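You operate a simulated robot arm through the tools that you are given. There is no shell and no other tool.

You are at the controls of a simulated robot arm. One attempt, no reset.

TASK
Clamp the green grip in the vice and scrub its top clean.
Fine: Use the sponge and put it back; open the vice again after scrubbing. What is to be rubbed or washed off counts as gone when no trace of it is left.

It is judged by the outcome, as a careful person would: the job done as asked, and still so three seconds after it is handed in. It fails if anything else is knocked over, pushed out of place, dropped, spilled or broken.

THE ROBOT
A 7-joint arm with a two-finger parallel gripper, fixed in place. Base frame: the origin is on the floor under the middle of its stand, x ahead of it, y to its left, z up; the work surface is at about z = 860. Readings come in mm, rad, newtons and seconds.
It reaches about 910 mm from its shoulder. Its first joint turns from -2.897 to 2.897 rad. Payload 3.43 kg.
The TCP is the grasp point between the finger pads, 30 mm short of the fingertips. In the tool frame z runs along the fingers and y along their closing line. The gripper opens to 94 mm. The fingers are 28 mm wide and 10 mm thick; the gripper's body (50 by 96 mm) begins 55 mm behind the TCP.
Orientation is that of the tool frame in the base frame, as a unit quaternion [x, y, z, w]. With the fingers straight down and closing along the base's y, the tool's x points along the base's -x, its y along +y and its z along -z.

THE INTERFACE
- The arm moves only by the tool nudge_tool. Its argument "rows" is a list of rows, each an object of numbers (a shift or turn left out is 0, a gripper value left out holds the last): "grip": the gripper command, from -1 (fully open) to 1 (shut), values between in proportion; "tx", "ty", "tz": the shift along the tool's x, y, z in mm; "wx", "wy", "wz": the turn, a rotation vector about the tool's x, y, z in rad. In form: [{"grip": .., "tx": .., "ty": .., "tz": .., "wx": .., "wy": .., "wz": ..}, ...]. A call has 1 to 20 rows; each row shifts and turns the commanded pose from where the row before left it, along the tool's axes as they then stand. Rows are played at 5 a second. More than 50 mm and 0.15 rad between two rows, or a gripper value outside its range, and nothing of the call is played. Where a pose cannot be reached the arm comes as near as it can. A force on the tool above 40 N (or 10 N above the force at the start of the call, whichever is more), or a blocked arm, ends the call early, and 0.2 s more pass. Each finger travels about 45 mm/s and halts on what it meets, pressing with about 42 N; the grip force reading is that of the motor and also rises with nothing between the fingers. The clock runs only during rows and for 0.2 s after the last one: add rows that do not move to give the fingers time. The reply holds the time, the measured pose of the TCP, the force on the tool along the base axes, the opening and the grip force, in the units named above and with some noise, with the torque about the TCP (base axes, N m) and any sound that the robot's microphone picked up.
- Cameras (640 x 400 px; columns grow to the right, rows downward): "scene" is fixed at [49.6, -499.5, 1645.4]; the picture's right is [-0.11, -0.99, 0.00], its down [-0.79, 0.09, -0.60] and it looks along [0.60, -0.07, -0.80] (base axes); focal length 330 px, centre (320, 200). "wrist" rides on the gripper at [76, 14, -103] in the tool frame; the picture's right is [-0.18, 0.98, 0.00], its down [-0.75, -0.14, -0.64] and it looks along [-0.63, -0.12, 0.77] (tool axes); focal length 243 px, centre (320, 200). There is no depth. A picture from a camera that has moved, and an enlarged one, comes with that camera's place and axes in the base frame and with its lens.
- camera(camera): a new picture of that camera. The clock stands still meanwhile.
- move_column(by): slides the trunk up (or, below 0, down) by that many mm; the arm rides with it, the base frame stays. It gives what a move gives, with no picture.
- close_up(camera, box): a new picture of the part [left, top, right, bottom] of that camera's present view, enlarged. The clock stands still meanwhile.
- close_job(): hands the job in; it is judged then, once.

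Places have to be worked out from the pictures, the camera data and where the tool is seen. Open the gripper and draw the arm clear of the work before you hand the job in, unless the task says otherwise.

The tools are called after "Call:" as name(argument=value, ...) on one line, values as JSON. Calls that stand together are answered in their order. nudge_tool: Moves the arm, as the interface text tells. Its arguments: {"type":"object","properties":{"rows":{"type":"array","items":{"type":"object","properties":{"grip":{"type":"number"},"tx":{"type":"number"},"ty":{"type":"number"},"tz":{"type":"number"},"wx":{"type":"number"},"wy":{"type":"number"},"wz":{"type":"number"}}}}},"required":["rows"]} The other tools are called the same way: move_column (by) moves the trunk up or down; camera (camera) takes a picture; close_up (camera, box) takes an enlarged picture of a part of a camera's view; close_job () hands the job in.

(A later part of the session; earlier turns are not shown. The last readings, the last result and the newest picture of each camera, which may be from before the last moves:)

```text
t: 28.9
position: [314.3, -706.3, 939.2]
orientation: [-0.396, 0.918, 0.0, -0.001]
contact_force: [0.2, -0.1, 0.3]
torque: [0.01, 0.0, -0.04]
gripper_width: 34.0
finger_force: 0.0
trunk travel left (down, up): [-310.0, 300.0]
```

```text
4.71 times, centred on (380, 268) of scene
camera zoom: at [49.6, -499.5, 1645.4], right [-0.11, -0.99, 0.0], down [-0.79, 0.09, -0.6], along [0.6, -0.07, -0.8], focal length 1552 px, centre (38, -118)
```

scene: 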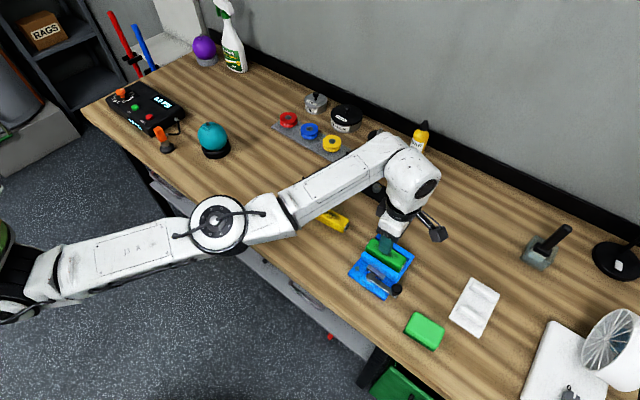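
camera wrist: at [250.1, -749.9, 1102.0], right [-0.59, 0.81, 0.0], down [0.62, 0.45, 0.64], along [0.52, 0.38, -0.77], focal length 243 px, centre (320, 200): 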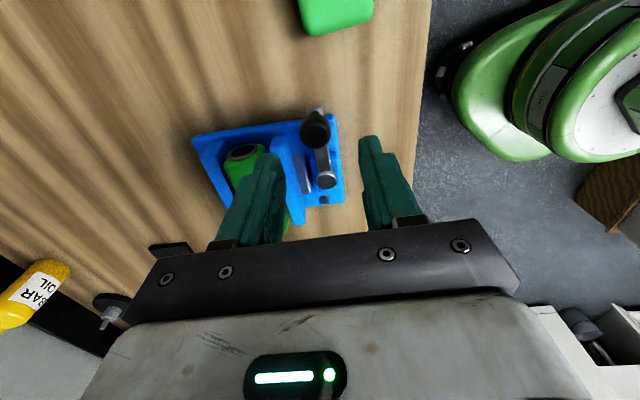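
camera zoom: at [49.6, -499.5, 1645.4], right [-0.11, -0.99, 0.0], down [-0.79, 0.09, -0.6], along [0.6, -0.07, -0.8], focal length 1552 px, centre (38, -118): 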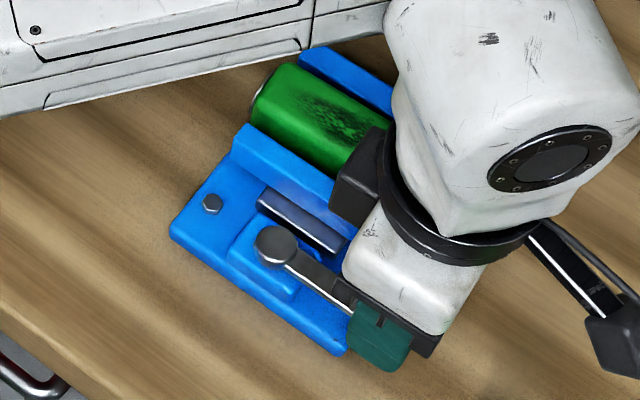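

The knob is caged. I begin swinging the lever clockwise (seen from above), away from the jaws, following an arc about the pivot.

Call:
nudge_tool(rows=[{"ty": 3, "wz": 0.05}, {"ty": 6.6, "wz": 0.1}, {"ty": 6.6, "wz": 0.1}, {"ty": 6.6, "wz": 0.1}, {}])

Call:
close_up(camera="wrist", box=[200, 60, 440, 240])

Call:
close_up(camera="scene", box=[340, 225, 420, 310])

```text
t: 30.1
position: [300.2, -688.5, 938.9]
orientation: [-0.23, 0.973, 0.001, 0.0]
contact_force: [0.4, 0.0, 0.7]
torque: [-0.01, -0.01, -0.04]
gripper_width: 33.8
finger_force: 0.0
out of reach, approached as far as the arm can: row 2
trunk travel left (down, up): [-310.0, 300.0]
```

```text
2.22 times, centred on (320, 150) of wrist
camera zoom: at [225.6, -710.6, 1042.0], right [-0.27, 0.96, 0.0], down [0.74, 0.21, 0.64], along [0.62, 0.18, -0.77], focal length 539 px, centre (320, 311)
```

zoom: 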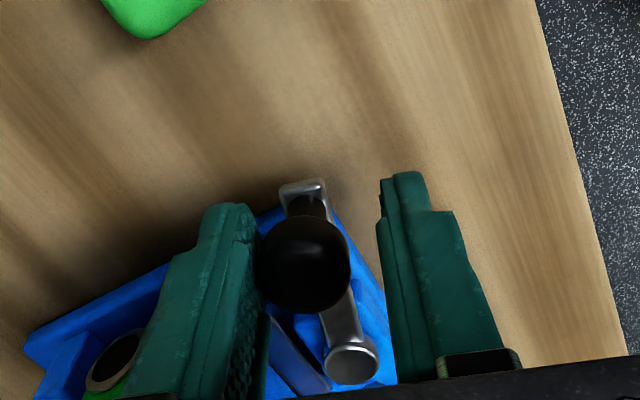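

```text
4.71 times, centred on (380, 268) of scene
camera zoom: at [49.6, -499.5, 1645.4], right [-0.11, -0.99, 0.0], down [-0.79, 0.09, -0.6], along [0.6, -0.07, -0.8], focal length 1552 px, centre (38, -118)
```

zoom: 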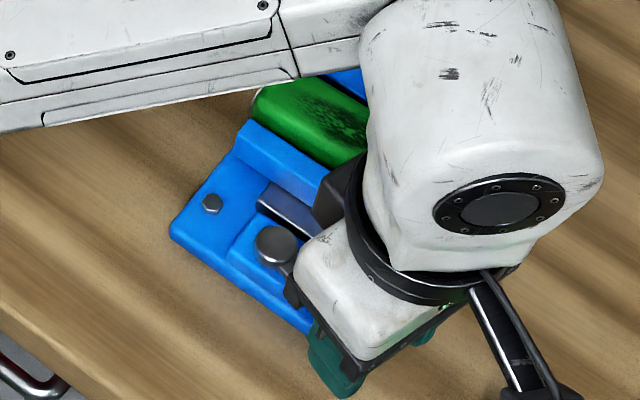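

The lever turns freely with almost no force. I continue the arc.

Call:
nudge_tool(rows=[{"ty": 6.6, "wz": 0.1}, {"ty": 6.6, "wz": 0.1}, {"ty": 6.6, "wz": 0.1}, {"ty": 6.6, "wz": 0.1}, {}])

Call:
close_up(camera="wrist", box=[200, 60, 440, 240])

Call:
close_up(camera="scene", box=[330, 215, 430, 315])

```text
t: 31.3
position: [291.3, -663.0, 938.8]
orientation: [-0.031, 1.0, 0.0, 0.0]
contact_force: [0.0, -0.2, -0.3]
torque: [0.0, 0.01, 0.02]
gripper_width: 34.3
finger_force: 0.0
trunk travel left (down, up): [-310.0, 300.0]
```

```text
2.22 times, centred on (320, 150) of wrist
camera zoom: at [215.2, -654.7, 1042.3], right [0.12, 0.99, 0.0], down [0.76, -0.09, 0.64], along [0.64, -0.08, -0.77], focal length 539 px, centre (320, 311)
```

zoom: 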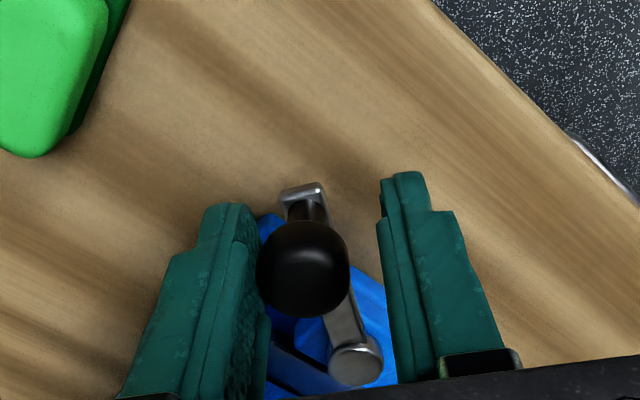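

```text
4.00 times, centred on (380, 265) of scene
camera zoom: at [49.6, -499.5, 1645.4], right [-0.11, -0.99, 0.0], down [-0.79, 0.09, -0.6], along [0.6, -0.07, -0.8], focal length 1319 px, centre (80, -60)
```

zoom: 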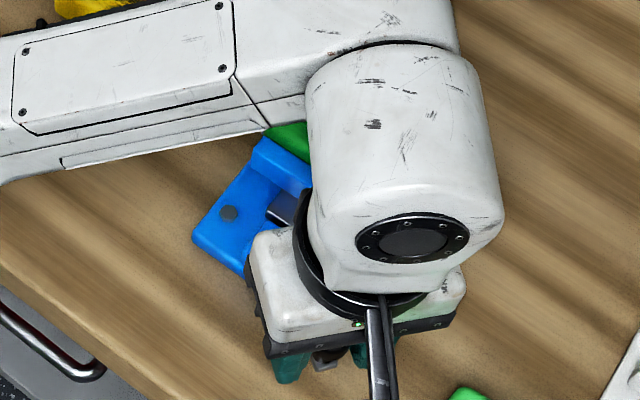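

Tracking well and still free; I continue another 0.4 rad.

Call:
nudge_tool(rows=[{"ty": 6.6, "wz": 0.1}, {"ty": 6.6, "wz": 0.1}, {"ty": 6.6, "wz": 0.1}, {"ty": 6.6, "wz": 0.1}, {}])

Call:
camera(camera="wrist")

Call:
close_up(camera="scene", box=[330, 215, 430, 315])

```text
t: 32.5
position: [292.6, -637.2, 939.5]
orientation: [0.168, 0.986, 0.0, 0.0]
contact_force: [-0.9, -0.3, -0.8]
torque: [0.03, -0.01, 0.01]
gripper_width: 34.0
finger_force: 0.0
trunk travel left (down, up): [-310.0, 300.0]
```

```text
taken
camera wrist: at [227.5, -598.9, 1042.1], right [0.5, 0.87, 0.0], down [0.66, -0.38, 0.64], along [0.56, -0.32, -0.77], focal length 243 px, centre (320, 200)
```

wrist: 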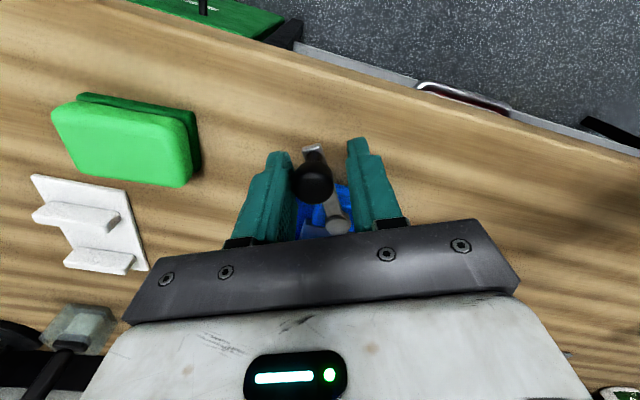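

```text
4.00 times, centred on (380, 265) of scene
camera zoom: at [49.6, -499.5, 1645.4], right [-0.11, -0.99, 0.0], down [-0.79, 0.09, -0.6], along [0.6, -0.07, -0.8], focal length 1319 px, centre (80, -60)
```

zoom: 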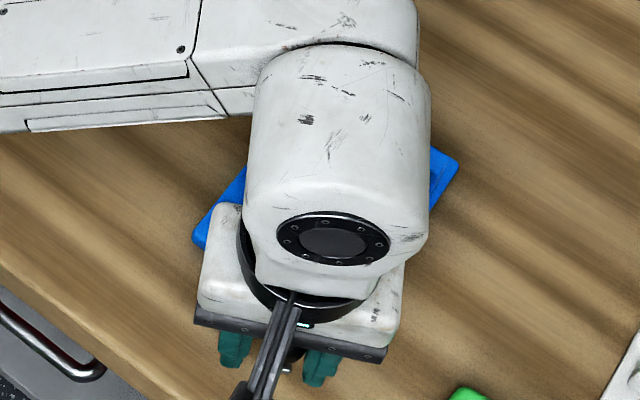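

The lever has turned about 60°. I keep going, watching for resistance.

Call:
nudge_tool(rows=[{"ty": 6.6, "wz": 0.1}, {"ty": 6.6, "wz": 0.1}, {"ty": 6.6, "wz": 0.1}, {}])

Call:
camera(camera="wrist")

Call:
camera(camera="scene")

```text
t: 33.5
position: [300.9, -620.1, 938.9]
orientation: [0.314, 0.949, 0.0, -0.001]
contact_force: [-3.4, -10.2, 0.3]
torque: [-0.28, 0.0, 0.04]
gripper_width: 40.0
finger_force: 5.3
trunk travel left (down, up): [-310.0, 300.0]
```

```text
taken
camera wrist: at [249.8, -563.6, 1042.3], right [0.73, 0.68, 0.0], down [0.52, -0.56, 0.64], along [0.44, -0.47, -0.77], focal length 243 px, centre (320, 200)
```

wrist: 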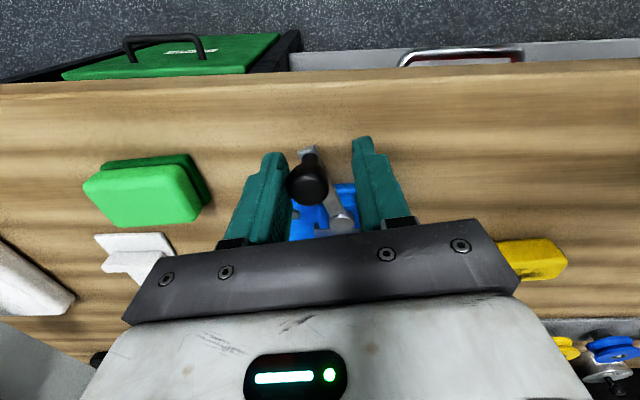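

```text
taken
```

scene: 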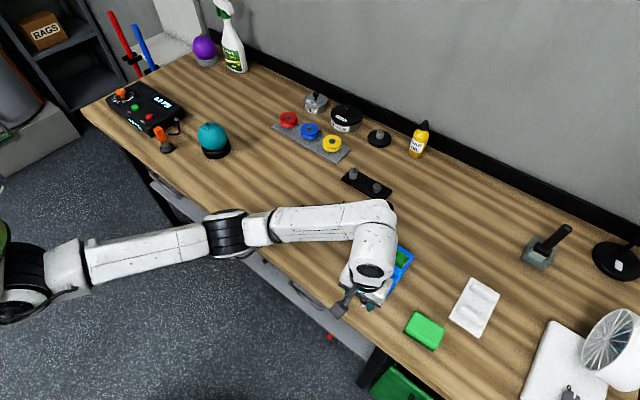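

Resistance appeared (≈10 N, fingers spread to 40 mm) at about 72° of lever turn, so the jaw has met the grip. I back off a few mm, grasp the knob firmly, and then tighten in a controlled way.

Call:
nudge_tool(rows=[{"ty": -6}, {"grip": 1}, {}, {}, {}])

Call:
camera(camera="wrist")

```text
t: 34.7
position: [296.0, -625.8, 938.4]
orientation: [0.314, 0.949, -0.002, -0.001]
contact_force: [-20.3, -27.6, -7.5]
torque: [-0.49, 0.12, -0.43]
gripper_width: 23.0
finger_force: 44.9
trunk travel left (down, up): [-310.0, 300.0]
```

```text
taken
camera wrist: at [245.0, -568.9, 1041.6], right [0.73, 0.68, 0.0], down [0.52, -0.56, 0.64], along [0.43, -0.47, -0.77], focal length 243 px, centre (320, 200)
```

wrist: 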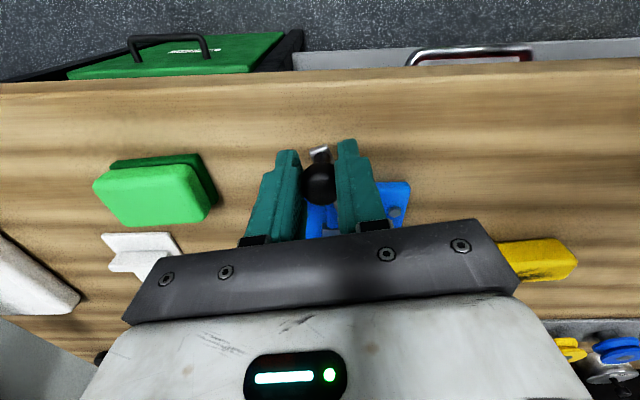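

The knob is pressed with about 34 N in the tightening direction and no longer moves, so the vice is tight. I release the knob, rise clear and inspect the jaw contact.

Call:
nudge_tool(rows=[{"grip": 0.2}, {}, {}, {"tz": -15}, {"tz": -25}, {"tz": -30}, {}])

Call:
camera(camera="wrist")

Call:
close_up(camera="wrist", box=[220, 80, 440, 240])

```text
t: 36.3
position: [299.9, -626.2, 1008.1]
orientation: [0.313, 0.95, -0.001, 0.0]
contact_force: [-0.5, 0.2, 0.0]
torque: [-0.02, 0.03, 0.01]
gripper_width: 37.5
finger_force: 0.1
trunk travel left (down, up): [-310.0, 300.0]
```

```text
taken
camera wrist: at [247.0, -568.8, 1112.5], right [0.73, 0.68, 0.0], down [0.52, -0.56, 0.64], along [0.44, -0.47, -0.77], focal length 243 px, centre (320, 200)
```

wrist: 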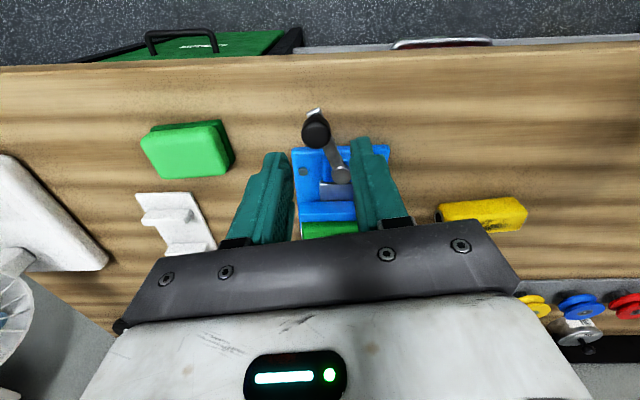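

```text
2.50 times, centred on (330, 160) of wrist
camera zoom: at [247.0, -568.8, 1112.5], right [0.73, 0.68, 0.0], down [0.52, -0.56, 0.64], along [0.44, -0.47, -0.77], focal length 606 px, centre (295, 300)
```

zoom: 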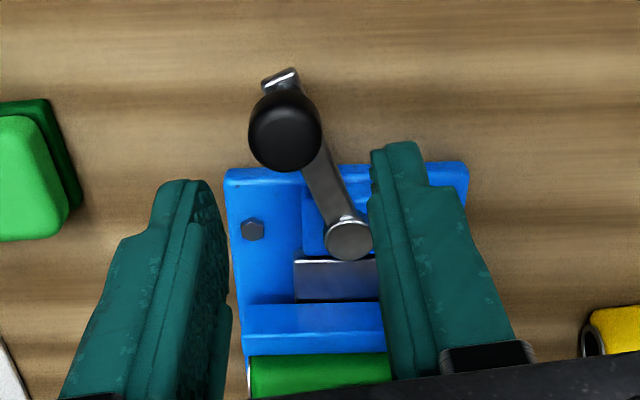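

The moving jaw is now seated against the green grip. I rise further and go hover over the sponge near (231, -755) to measure it.

Call:
nudge_tool(rows=[{"tz": -30, "grip": -1}, {"tx": -5.3, "ty": -36.2}, {"tx": -5.3, "ty": -36.2}, {"tx": -5.3, "ty": -36.2}, {"tx": -5.4, "ty": -36.3}, {"wz": 0.13}, {}])

Call:
camera(camera="wrist")

Call:
camera(camera="scene")

Call:
close_up(camera="scene", box=[330, 215, 430, 315])

```text
t: 37.9
position: [262.5, -692.4, 1045.8]
orientation: [0.375, 0.927, 0.0, 0.0]
contact_force: [-0.4, -0.4, -0.2]
torque: [0.02, 0.01, 0.04]
gripper_width: 94.0
finger_force: 0.0
out of reach, approached as far as the arm can: row 3, 4, 5
trunk travel left (down, up): [-310.0, 300.0]
```

```text
taken
camera wrist: at [219.5, -629.7, 1149.4], right [0.81, 0.58, 0.0], down [0.44, -0.63, 0.64], along [0.37, -0.52, -0.77], focal length 243 px, centre (320, 200)
```

wrist: 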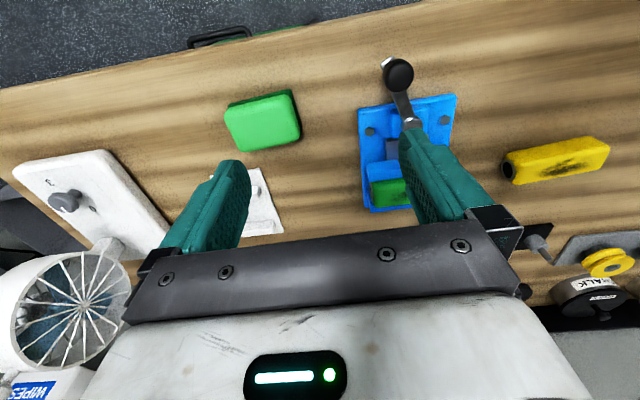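

```text
taken
```

scene: 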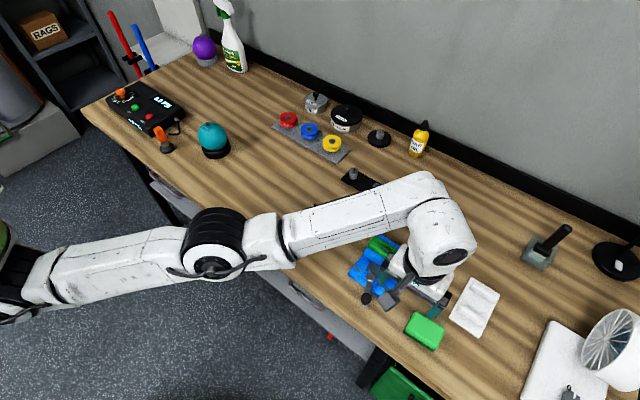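

```text
4.00 times, centred on (380, 265) of scene
camera zoom: at [49.6, -499.5, 1645.4], right [-0.11, -0.99, 0.0], down [-0.79, 0.09, -0.6], along [0.6, -0.07, -0.8], focal length 1319 px, centre (80, -60)
```

zoom: 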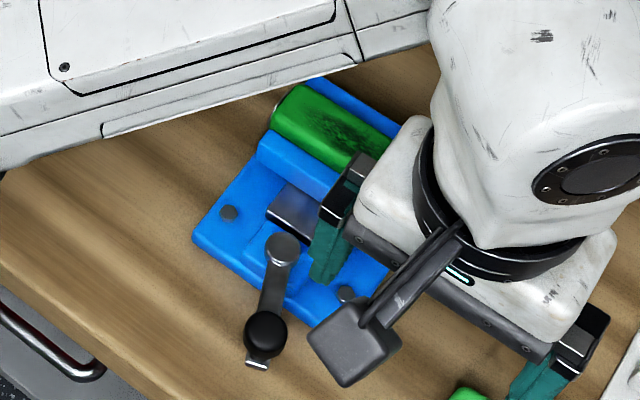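

The vice now holds the grip between both jaws. The arm stopped short of the sponge (some joint limit), so I test whether a different approach works: I retry the remaining shift in smaller steps.

Call:
nudge_tool(rows=[{"ty": -10}, {"ty": -10}, {}])

```text
t: 38.7
position: [253.5, -699.3, 1052.2]
orientation: [0.375, 0.927, -0.009, 0.003]
contact_force: [-0.4, -0.7, 0.4]
torque: [0.01, 0.02, -0.01]
gripper_width: 94.1
finger_force: 0.1
out of reach, approached as far as the arm can: row 1, 2
trunk travel left (down, up): [-310.0, 300.0]
```

Let me look at the arm's configuration to understand the limit.

Call:
close_up(camera="scene", box=[0, 150, 320, 350])

Call:
camera(camera="wrist")

```text
2.00 times, centred on (160, 250) of scene
camera zoom: at [49.6, -499.5, 1645.4], right [-0.11, -0.99, 0.0], down [-0.79, 0.09, -0.6], along [0.6, -0.07, -0.8], focal length 660 px, centre (640, 100)
```

zoom: 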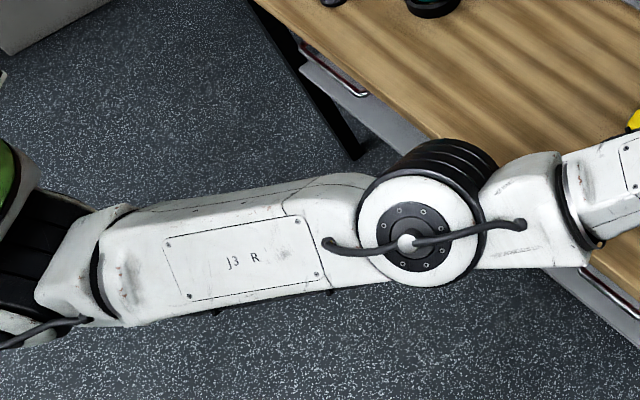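

```text
taken
camera wrist: at [209.8, -633.9, 1154.5], right [0.82, 0.58, -0.01], down [0.44, -0.61, 0.65], along [0.37, -0.54, -0.76], focal length 243 px, centre (320, 200)
```

wrist: 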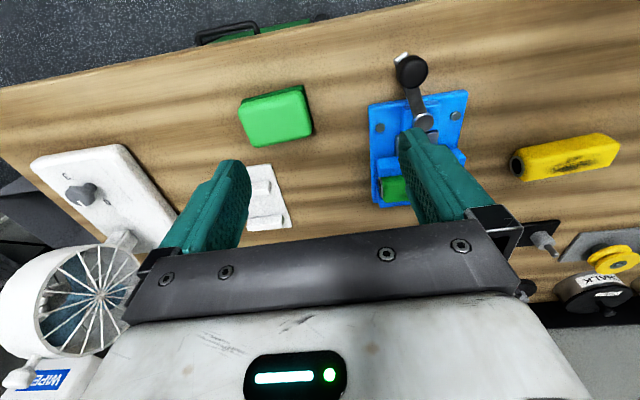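

This looks like a wrist roll limit at this yaw. I back away a little and turn the tool back to about +46°, where the last joint should have more room, then approach the sponge.

Call:
nudge_tool(rows=[{"ty": 15}, {"wz": -0.143}, {"wz": -0.143}, {"wz": -0.143}, {"wz": -0.143}, {"wz": -0.143}, {"wz": -0.143}, {"wz": -0.143}, {"wz": -0.143}, {"wz": -0.143}, {"wz": -0.143}, {"wz": -0.143}, {}])

Call:
camera(camera="scene")

```text
t: 41.5
position: [263.6, -687.8, 1051.9]
orientation: [-0.394, 0.919, -0.001, 0.0]
contact_force: [0.5, 0.1, -0.4]
torque: [-0.04, -0.02, 0.01]
gripper_width: 93.8
finger_force: 0.1
trunk travel left (down, up): [-310.0, 300.0]
```

```text
taken
```

scene: 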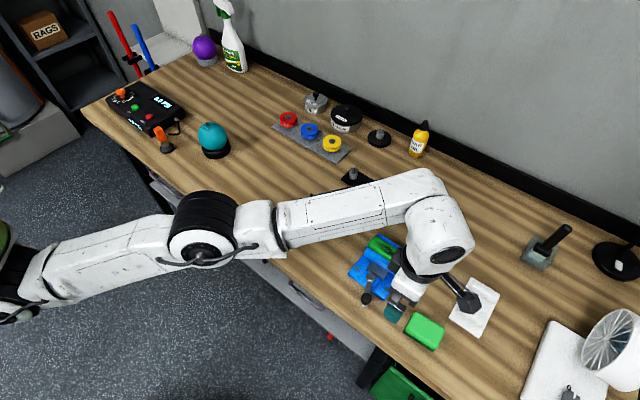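

The turn went fine. Now I shift to hover above the sponge.

Call:
nudge_tool(rows=[{"tx": 23.7, "ty": -7.5}, {"tx": 23.7, "ty": -7.5}, {"tx": 23.6, "ty": -7.6}, {}])

Call:
camera(camera="wrist")

Call:
close_up(camera="scene", box=[340, 225, 440, 325])

```text
t: 42.5
position: [263.9, -686.6, 1051.9]
orientation: [-0.393, 0.92, -0.001, 0.0]
contact_force: [0.2, 0.1, 0.1]
torque: [0.02, 0.0, -0.02]
gripper_width: 93.5
finger_force: 0.0
out of reach, approached as far as the arm can: row 1, 2, 3
trunk travel left (down, up): [-310.0, 300.0]
```

```text
taken
camera wrist: at [202.1, -733.3, 1155.5], right [-0.58, 0.81, 0.0], down [0.62, 0.45, 0.64], along [0.52, 0.37, -0.77], focal length 243 px, centre (320, 200)
```

wrist: 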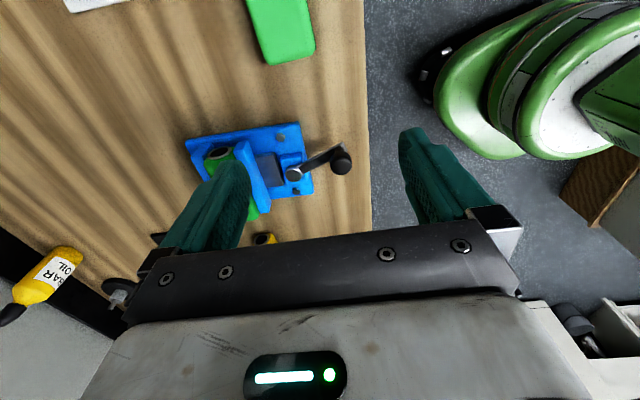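

```text
4.00 times, centred on (390, 275) of scene
camera zoom: at [49.6, -499.5, 1645.4], right [-0.11, -0.99, 0.0], down [-0.79, 0.09, -0.6], along [0.6, -0.07, -0.8], focal length 1319 px, centre (40, -100)
```

zoom: 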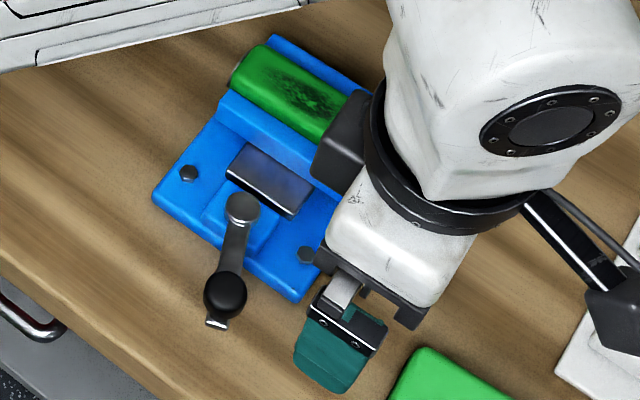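

Over here the limit looks like a reach sphere centred near x≈340–400 at about shoulder height, so lower is better. I test by descending to z≈965 and stepping outward.

Call:
nudge_tool(rows=[{"tz": 29}, {"tz": 29}, {"tz": 28}, {"tx": 15, "ty": -5}, {"tx": 15, "ty": -5}, {}])

Call:
nudge_tool(rows=[{"tx": 14, "ty": -5}, {"tx": 14, "ty": -5}, {}])

```text
t: 43.9
position: [263.2, -701.6, 970.2]
orientation: [-0.398, 0.917, -0.006, -0.003]
contact_force: [-1.0, -0.1, 0.1]
torque: [0.02, 0.01, 0.01]
gripper_width: 94.2
finger_force: 0.1
out of reach, approached as far as the arm can: row 1, 4, 5
trunk travel left (down, up): [-310.0, 300.0]
```

```text
t: 44.7
position: [261.5, -701.2, 971.7]
orientation: [-0.397, 0.918, -0.007, -0.003]
contact_force: [0.2, -1.1, -0.3]
torque: [-0.01, -0.02, 0.01]
gripper_width: 94.0
finger_force: 0.0
out of reach, approached as far as the arm can: row 1, 2
trunk travel left (down, up): [-310.0, 300.0]
```

The vertical tool is at its reach limit about 60 mm short of the sponge. Tilting the fingers outward by 30° about the closing axis brings the wrist in, so I tilt now and then continue outward.

Call:
nudge_tool(rows=[{"wy": 0.13}, {"wy": 0.13}, {"wy": 0.13}, {"wy": 0.13}, {}])

Call:
camera(camera="wrist")

Call:
camera(camera="scene")

```text
t: 45.9
position: [263.3, -701.1, 970.8]
orientation: [-0.379, 0.889, -0.102, -0.238]
contact_force: [0.2, -1.2, 0.0]
torque: [0.02, 0.0, 0.01]
gripper_width: 94.0
finger_force: 0.1
trunk travel left (down, up): [-310.0, 300.0]
```

```text
taken
camera wrist: at [243.3, -702.8, 1098.6], right [-0.6, 0.8, -0.09], down [0.78, 0.6, 0.18], along [0.2, 0.04, -0.98], focal length 243 px, centre (320, 200)
```

wrist: 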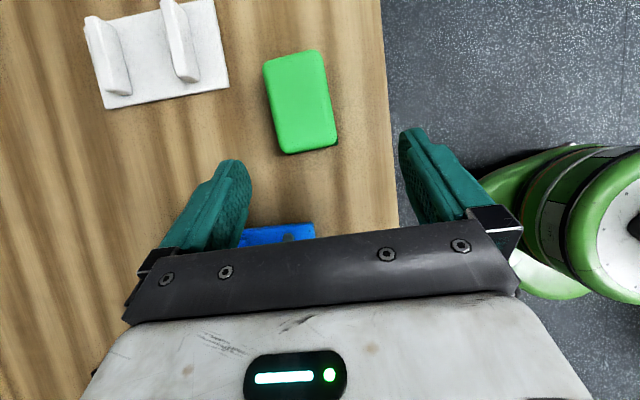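

```text
taken
```

scene: 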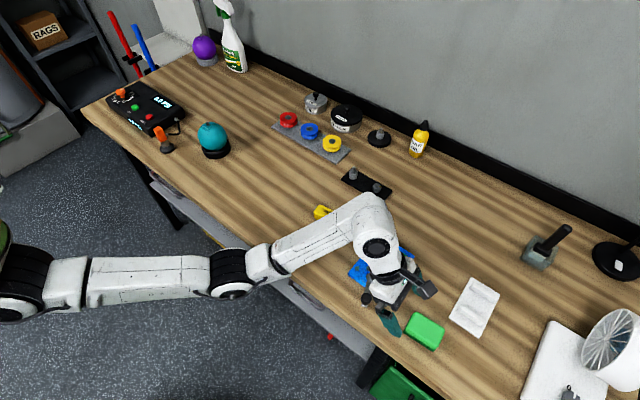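

Now I have an almost straight-down view of the sponge; I zoom in to measure it.

Call:
close_up(camera="wrist", box=[220, 30, 380, 170])

Call:
close_up(camera="scene", box=[395, 300, 455, 360])

```text
2.86 times, centred on (300, 100) of wrist
camera zoom: at [243.3, -702.8, 1098.6], right [-0.6, 0.8, -0.09], down [0.78, 0.6, 0.18], along [0.2, 0.04, -0.98], focal length 693 px, centre (377, 486)
```

zoom: 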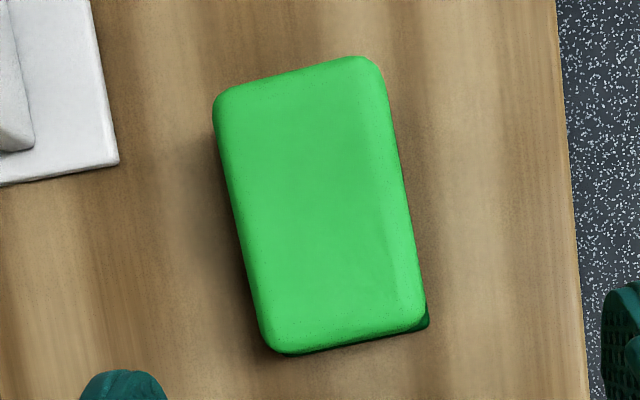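

```text
6.67 times, centred on (425, 330) of scene
camera zoom: at [49.6, -499.5, 1645.4], right [-0.11, -0.99, 0.0], down [-0.79, 0.09, -0.6], along [0.6, -0.07, -0.8], focal length 2198 px, centre (-380, -667)
```

zoom: 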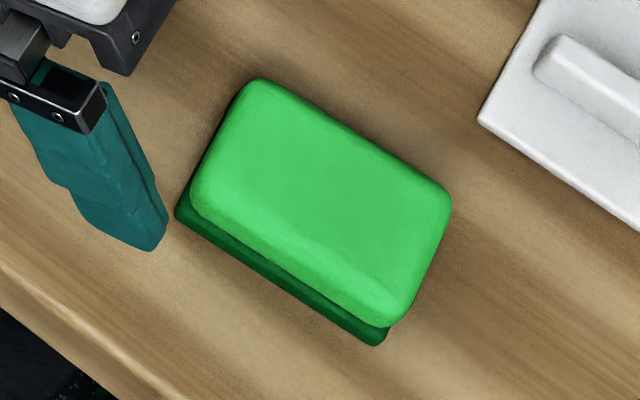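

The sponge is about 72 × 48 × 32 mm, centred at (231, -756), at about 48°. I trim the yaw by 2°, move above it still tilted, and check reach.

Call:
nudge_tool(rows=[{"wx": 0.018, "wz": -0.031}, {"tx": 12, "ty": -5, "tz": 13}, {"tx": 12, "ty": -5, "tz": 13}, {"tx": 11.8, "ty": -4.7, "tz": 13}, {}])

Call:
camera(camera="wrist")

Call:
close_up(camera="wrist", box=[200, 60, 440, 240])

```text
t: 47.1
position: [239.9, -748.7, 956.2]
orientation: [-0.395, 0.882, -0.104, -0.235]
contact_force: [0.8, -0.3, -0.5]
torque: [0.0, -0.01, 0.01]
gripper_width: 94.1
finger_force: 0.0
trunk travel left (down, up): [-310.0, 300.0]
```

```text
taken
camera wrist: at [220.2, -751.2, 1082.3], right [-0.63, 0.77, -0.09], down [0.75, 0.63, 0.18], along [0.2, 0.05, -0.98], focal length 243 px, centre (320, 200)
```

wrist: 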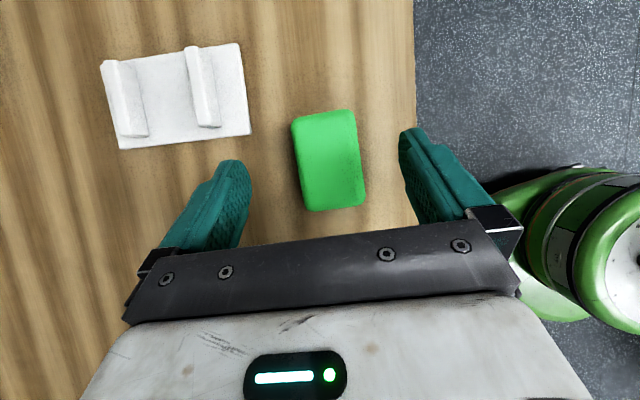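

```text
2.22 times, centred on (320, 150) of wrist
camera zoom: at [220.2, -751.2, 1082.3], right [-0.63, 0.77, -0.09], down [0.75, 0.63, 0.18], along [0.2, 0.05, -0.98], focal length 539 px, centre (320, 311)
```

zoom: 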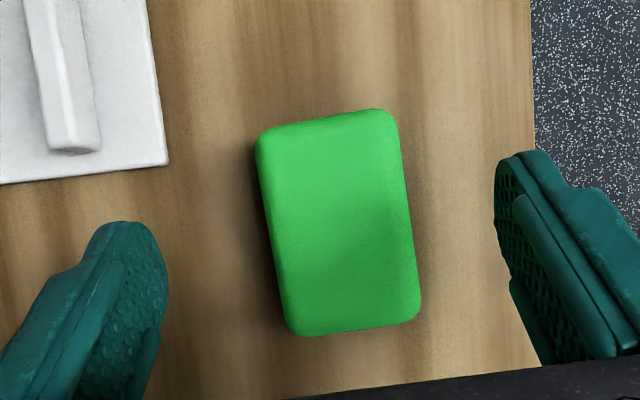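

Sponge centre confirmed at (230.5, -756). I descend vertically (keeping the tilt) to TCP z≈899.

Call:
nudge_tool(rows=[{"ty": 2.2, "tx": -7.1, "tz": 12.4}, {"tx": -7.1, "tz": 12.4}, {"tx": -7.1, "tz": 12.4}, {}])

Call:
nudge_tool(rows=[{"tx": -3.5, "tz": 6.2}, {"tx": -3.5, "tz": 6.2}, {}])

Call:
camera(camera="wrist")

Call:
close_up(camera="scene", box=[370, 280, 470, 370])

```text
t: 48.1
position: [238.3, -747.3, 911.6]
orientation: [-0.395, 0.882, -0.104, -0.235]
contact_force: [0.1, 0.3, -0.2]
torque: [-0.01, -0.04, -0.01]
gripper_width: 94.1
finger_force: 0.1
trunk travel left (down, up): [-310.0, 300.0]
```

```text
t: 48.9
position: [238.5, -746.9, 897.7]
orientation: [-0.395, 0.882, -0.105, -0.235]
contact_force: [0.6, -0.3, -0.2]
torque: [0.0, -0.03, -0.02]
gripper_width: 94.2
finger_force: 0.0
trunk travel left (down, up): [-310.0, 300.0]
```

```text
taken
camera wrist: at [218.7, -750.0, 1024.8], right [-0.63, 0.77, -0.09], down [0.75, 0.63, 0.18], along [0.2, 0.05, -0.98], focal length 243 px, centre (320, 200)
```

wrist: 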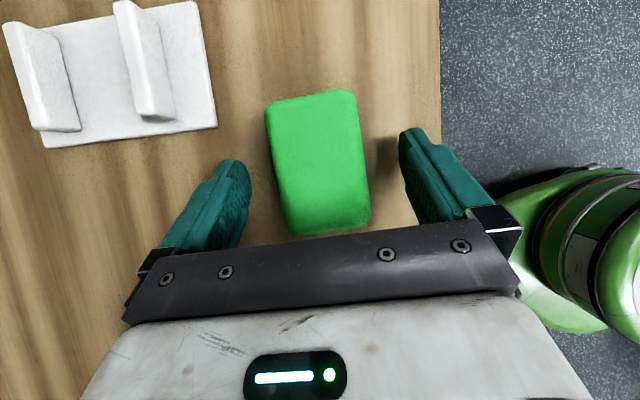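

```text
4.44 times, centred on (420, 325) of scene
camera zoom: at [49.6, -499.5, 1645.4], right [-0.11, -0.99, 0.0], down [-0.79, 0.09, -0.6], along [0.6, -0.07, -0.8], focal length 1466 px, centre (-124, -356)
```

zoom: 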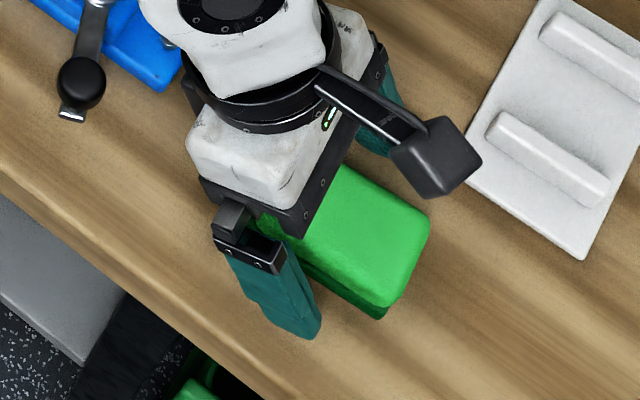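

The fingers straddle the sponge at its lower half. I close on it and record this pose for the return.

Call:
nudge_tool(rows=[{"grip": 1}, {}, {}, {}, {}])

Call:
camera(camera="wrist")

```text
t: 50.1
position: [238.1, -747.3, 897.7]
orientation: [-0.397, 0.881, -0.106, -0.234]
contact_force: [-0.7, -0.6, 0.7]
torque: [0.02, -0.03, -0.01]
gripper_width: 52.2
finger_force: 42.2
trunk travel left (down, up): [-310.0, 300.0]
```

```text
taken
camera wrist: at [218.7, -750.0, 1025.2], right [-0.63, 0.77, -0.09], down [0.75, 0.63, 0.18], along [0.2, 0.05, -0.98], focal length 243 px, centre (320, 200)
```

wrist: 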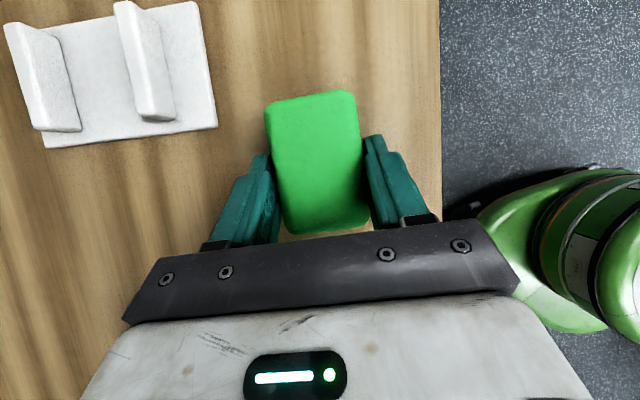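

Sponge is held (52 mm, 42 N). I lift it straight up keeping its attitude level.

Call:
nudge_tool(rows=[{"tx": 5, "tz": -8.8}, {"tx": 10.1, "tz": -17.7}, {"tx": 12, "tz": -21}, {"tx": 12, "tz": -21}, {"tx": 11.5, "tz": -20}, {}])

Call:
camera(camera="wrist")

Call:
camera(camera="scene")

```text
t: 51.5
position: [237.8, -747.6, 999.3]
orientation: [-0.394, 0.882, -0.104, -0.235]
contact_force: [-0.2, -0.1, -0.8]
torque: [-0.01, 0.01, 0.0]
gripper_width: 52.2
finger_force: 42.0
trunk travel left (down, up): [-310.0, 300.0]
```

```text
taken
camera wrist: at [218.7, -749.7, 1126.7], right [-0.63, 0.77, -0.09], down [0.75, 0.63, 0.18], along [0.2, 0.05, -0.98], focal length 243 px, centre (320, 200)
```

wrist: 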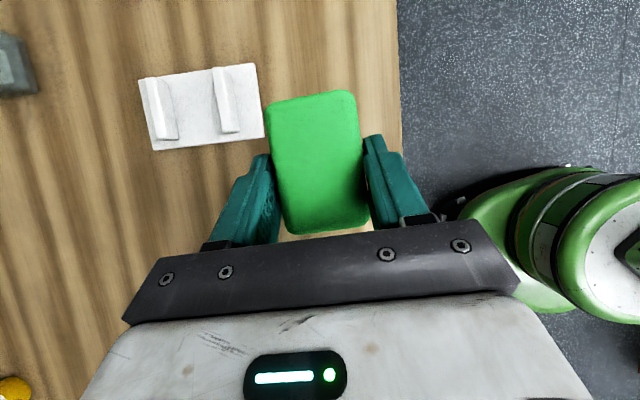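

```text
taken
```

scene: 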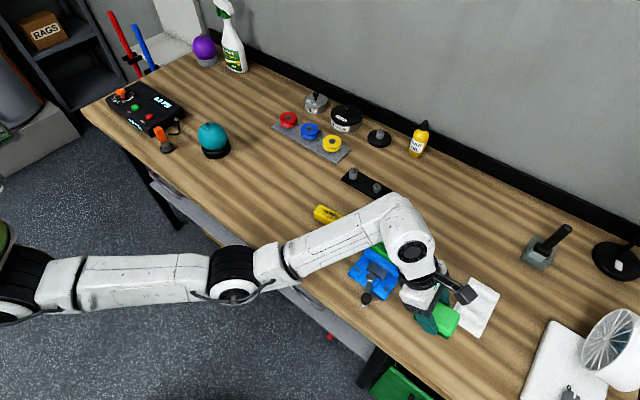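

Lifted level. I carry the sponge over the clamped grip at a height clear of the lever and jaws.

Call:
nudge_tool(rows=[{"tx": -27.2, "ty": -22.8, "tz": -15.6}, {"tx": -27.2, "ty": -22.8, "tz": -15.6}, {"tx": -27.2, "ty": -22.8, "tz": -15.6}, {"tx": -27.3, "ty": -22.7, "tz": -15.7}, {"tx": -27.3, "ty": -22.7, "tz": -15.7}, {}])

Call:
camera(camera="wrist")

Call:
close_up(camera="scene", box=[330, 200, 450, 310])

```text
t: 52.9
position: [428.3, -705.4, 998.1]
orientation: [-0.395, 0.882, -0.105, -0.235]
contact_force: [-0.7, 0.5, 0.1]
torque: [0.01, 0.02, -0.02]
gripper_width: 51.8
finger_force: 42.6
trunk travel left (down, up): [-310.0, 300.0]
```

```text
taken
camera wrist: at [409.0, -708.1, 1126.4], right [-0.63, 0.77, -0.09], down [0.75, 0.63, 0.18], along [0.2, 0.05, -0.98], focal length 243 px, centre (320, 200)
```

wrist: 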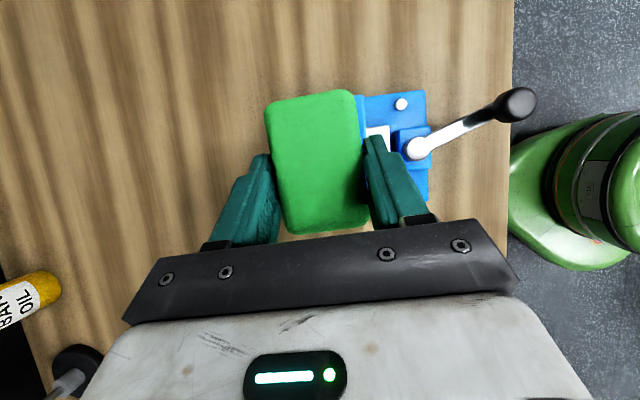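

```text
3.64 times, centred on (390, 255) of scene
camera zoom: at [49.6, -499.5, 1645.4], right [-0.11, -0.99, 0.0], down [-0.79, 0.09, -0.6], along [0.6, -0.07, -0.8], focal length 1199 px, centre (66, 0)
```

zoom: 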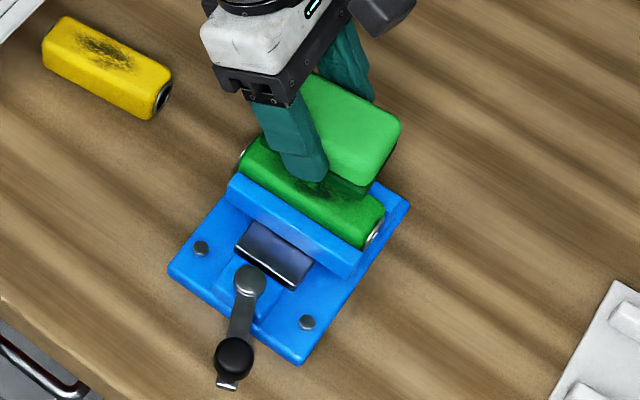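

The scene view confirms the grip is squeezed between the jaws and the sponge is right above it. I lower the sponge to near contact.

Call:
nudge_tool(rows=[{"tx": -5, "tz": 8.7}, {"tx": -5, "tz": 8.7}, {"tx": -5, "tz": 8.7}, {"tx": -2, "tz": 3.5}, {}])

Call:
nudge_tool(rows=[{"tx": -1, "tz": 1.74}, {}])

Call:
nudge_tool(rows=[{"tx": -1, "tz": 1.74}, {}])

```text
t: 54.1
position: [427.8, -706.6, 964.8]
orientation: [-0.395, 0.882, -0.104, -0.235]
contact_force: [-0.2, 0.2, 0.2]
torque: [0.0, -0.03, 0.04]
gripper_width: 52.3
finger_force: 41.6
trunk travel left (down, up): [-310.0, 300.0]
```

```text
t: 54.7
position: [427.6, -706.3, 962.6]
orientation: [-0.396, 0.882, -0.105, -0.234]
contact_force: [-0.4, 0.7, 0.8]
torque: [-0.02, 0.01, 0.0]
gripper_width: 52.0
finger_force: 42.6
trunk travel left (down, up): [-310.0, 300.0]
```

```text
t: 55.3
position: [428.6, -706.3, 961.7]
orientation: [-0.396, 0.882, -0.105, -0.235]
contact_force: [0.4, -0.7, 0.8]
torque: [-0.02, -0.02, -0.04]
gripper_width: 52.1
finger_force: 42.3
trunk travel left (down, up): [-310.0, 300.0]
```

Call:
nudge_tool(rows=[{"tx": -1, "tz": 1.74}, {}])

Call:
nudge_tool(rows=[{"tx": -0.5, "tz": 0.87}, {}])

```text
t: 55.9
position: [427.3, -706.1, 959.3]
orientation: [-0.395, 0.881, -0.106, -0.236]
contact_force: [0.7, -0.4, 0.3]
torque: [-0.01, 0.01, 0.03]
gripper_width: 52.0
finger_force: 42.1
trunk travel left (down, up): [-310.0, 300.0]
```

```text
t: 56.5
position: [427.9, -706.2, 958.2]
orientation: [-0.396, 0.882, -0.105, -0.235]
contact_force: [0.0, 0.0, -0.6]
torque: [0.0, -0.01, -0.02]
gripper_width: 51.9
finger_force: 41.5
trunk travel left (down, up): [-310.0, 300.0]
```

No contact yet; I keep lowering in 1 mm steps.

Call:
nudge_tool(rows=[{"tx": -0.5, "tz": 0.87}, {}])

Call:
nudge_tool(rows=[{"tx": -0.5, "tz": 0.87}, {}])

Call:
nudge_tool(rows=[{"tx": -0.5, "tz": 0.87}, {}])

Call:
close_up(camera="scene", box=[345, 215, 435, 295])

```text
t: 57.1
position: [428.1, -708.1, 957.9]
orientation: [-0.395, 0.882, -0.106, -0.235]
contact_force: [0.1, 0.4, 1.2]
torque: [0.02, 0.0, 0.03]
gripper_width: 52.3
finger_force: 42.0
trunk travel left (down, up): [-310.0, 300.0]
```

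```text
t: 57.7
position: [428.1, -706.3, 957.4]
orientation: [-0.394, 0.882, -0.106, -0.236]
contact_force: [-1.3, 0.2, 5.5]
torque: [0.02, 0.02, 0.0]
gripper_width: 52.0
finger_force: 41.6
trunk travel left (down, up): [-310.0, 300.0]
```

```text
t: 58.3
position: [428.7, -706.0, 957.3]
orientation: [-0.394, 0.882, -0.106, -0.236]
contact_force: [0.5, 0.2, 11.8]
torque: [0.11, -0.01, -0.01]
gripper_width: 51.8
finger_force: 41.8
trunk travel left (down, up): [-310.0, 300.0]
```

```text
5.00 times, centred on (390, 255) of scene
camera zoom: at [49.6, -499.5, 1645.4], right [-0.11, -0.99, 0.0], down [-0.79, 0.09, -0.6], along [0.6, -0.07, -0.8], focal length 1649 px, centre (-30, -75)
```

zoom: 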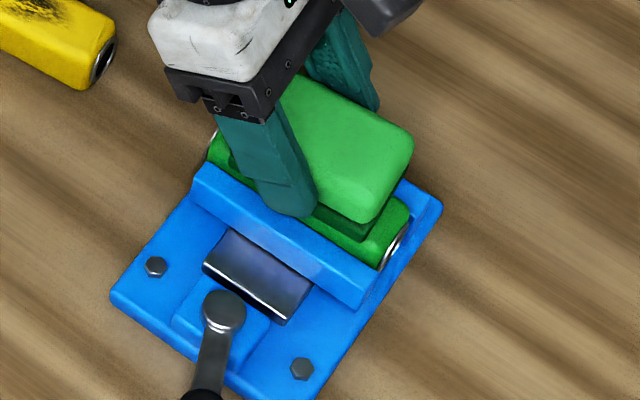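

Contact force is ~12 N on the grip's top. I scrub back and forth along the grip's length with ±18 mm strokes.

Call:
nudge_tool(rows=[{"tx": -7.8, "tz": -4.46}, {"tx": -7.8, "tz": -4.46}, {"tx": 7.8, "tz": 4.46}, {"tx": 7.8, "tz": 4.46}, {"tx": 7.8, "tz": 4.46}, {"tx": 7.8, "tz": 4.46}, {"tx": -7.8, "tz": -4.46}, {"tx": -7.8, "tz": -4.46}, {"tx": -7.8, "tz": -4.46}, {"tx": -7.8, "tz": -4.46}, {"tx": 7.8, "tz": 4.46}, {"tx": 7.8, "tz": 4.46}, {"tx": 7.8, "tz": 4.46}, {"tx": 7.8, "tz": 4.46}, {"tx": -7.8, "tz": -4.46}, {"tx": -7.8, "tz": -4.46}, {}])

Call:
close_up(camera="scene", box=[345, 215, 435, 295])

```text
t: 61.9
position: [426.5, -706.6, 957.5]
orientation: [-0.395, 0.882, -0.105, -0.235]
contact_force: [-11.9, -5.1, 16.5]
torque: [-0.02, 0.23, 0.03]
gripper_width: 51.9
finger_force: 42.1
trunk travel left (down, up): [-310.0, 300.0]
```

```text
5.00 times, centred on (390, 255) of scene
camera zoom: at [49.6, -499.5, 1645.4], right [-0.11, -0.99, 0.0], down [-0.79, 0.09, -0.6], along [0.6, -0.07, -0.8], focal length 1649 px, centre (-30, -75)
```

zoom: 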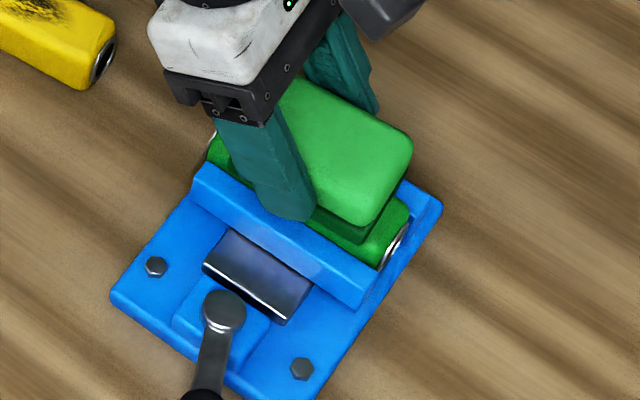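

The strokes went smoothly, with normal force ≈16 N and nothing shifting. I do another set with slight sideways offsets to cover both edges.

Call:
nudge_tool(rows=[{"ty": 5}, {"tx": -8.7, "tz": -4.96}, {"tx": -8.7, "tz": -4.96}, {"tx": 8.7, "tz": 4.96}, {"tx": 8.7, "tz": 4.96}, {"tx": 8.7, "tz": 4.96}, {"tx": 8.7, "tz": 4.96}, {"tx": -8.7, "tz": -4.96}, {"tx": -8.7, "tz": -4.96}, {"ty": -5}, {"ty": -5}, {"tx": -8.7, "tz": -4.96}, {"tx": -8.7, "tz": -4.96}, {"tx": 8.7, "tz": 4.96}, {"tx": 8.7, "tz": 4.96}, {"tx": 8.7, "tz": 4.96}, {"tx": 8.7, "tz": 4.96}, {"tx": -8.7, "tz": -4.96}, {"tx": -8.7, "tz": -4.96}, {"ty": 5}])

Call:
nudge_tool(rows=[{"tx": 9.9, "tz": -17.4}, {"tx": 14.9, "tz": -26}, {}])

Call:
close_up(camera="scene", box=[345, 215, 435, 295])

```text
t: 66.1
position: [430.3, -705.4, 956.2]
orientation: [-0.397, 0.881, -0.107, -0.234]
contact_force: [4.8, -6.0, 13.0]
torque: [-0.12, -0.3, -0.04]
gripper_width: 52.1
finger_force: 42.2
trunk travel left (down, up): [-310.0, 300.0]
```

```text
t: 66.9
position: [428.2, -705.4, 1004.5]
orientation: [-0.396, 0.881, -0.105, -0.235]
contact_force: [-0.2, -0.2, 0.1]
torque: [-0.04, 0.01, 0.0]
gripper_width: 52.2
finger_force: 42.0
trunk travel left (down, up): [-310.0, 300.0]
```

```text
5.00 times, centred on (390, 255) of scene
camera zoom: at [49.6, -499.5, 1645.4], right [-0.11, -0.99, 0.0], down [-0.79, 0.09, -0.6], along [0.6, -0.07, -0.8], focal length 1649 px, centre (-30, -75)
```

zoom: 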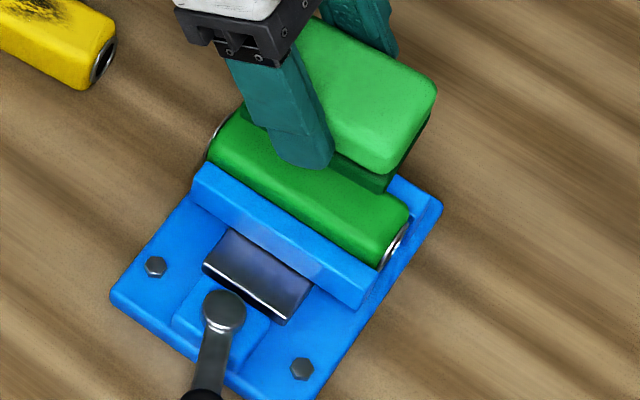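

The visible part of the grip's top looks clean. I carry the sponge back toward its spot and check the whole top unobstructed before putting it down.

Call:
nudge_tool(rows=[{"tx": 27.2, "ty": 22.8, "tz": 15.6}, {"tx": 27.2, "ty": 22.8, "tz": 15.6}, {"tx": 27.2, "ty": 22.8, "tz": 15.6}, {"tx": 27.3, "ty": 22.7, "tz": 15.7}, {}])

Call:
close_up(camera="scene", box=[360, 225, 420, 275])

Call:
camera(camera="scene")

```text
t: 68.1
position: [276.2, -739.2, 1006.4]
orientation: [-0.395, 0.882, -0.105, -0.235]
contact_force: [0.4, -0.2, -0.2]
torque: [-0.01, -0.04, 0.02]
gripper_width: 52.0
finger_force: 41.8
trunk travel left (down, up): [-310.0, 300.0]
```

```text
8.00 times, centred on (390, 250) of scene
camera zoom: at [49.6, -499.5, 1645.4], right [-0.11, -0.99, 0.0], down [-0.79, 0.09, -0.6], along [0.6, -0.07, -0.8], focal length 2638 px, centre (-240, -200)
```

zoom: 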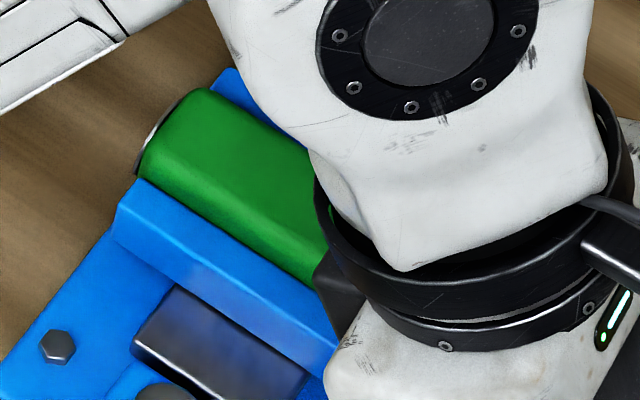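

```text
taken
```

scene: 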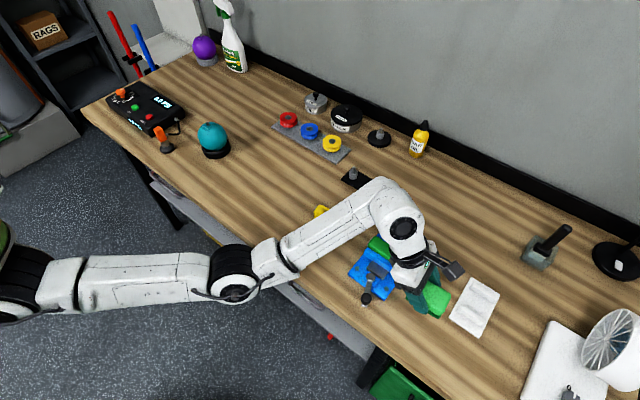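

Call:
camera(camera="wrist")

```text
taken
camera wrist: at [257.2, -741.9, 1133.0], right [-0.63, 0.77, -0.09], down [0.75, 0.63, 0.18], along [0.2, 0.05, -0.98], focal length 243 px, centre (320, 200)
```

wrist: 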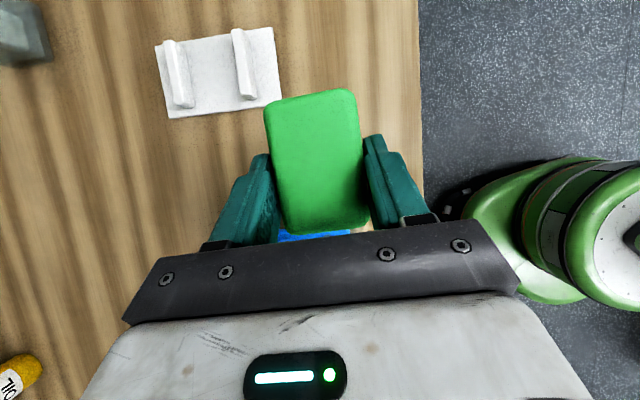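

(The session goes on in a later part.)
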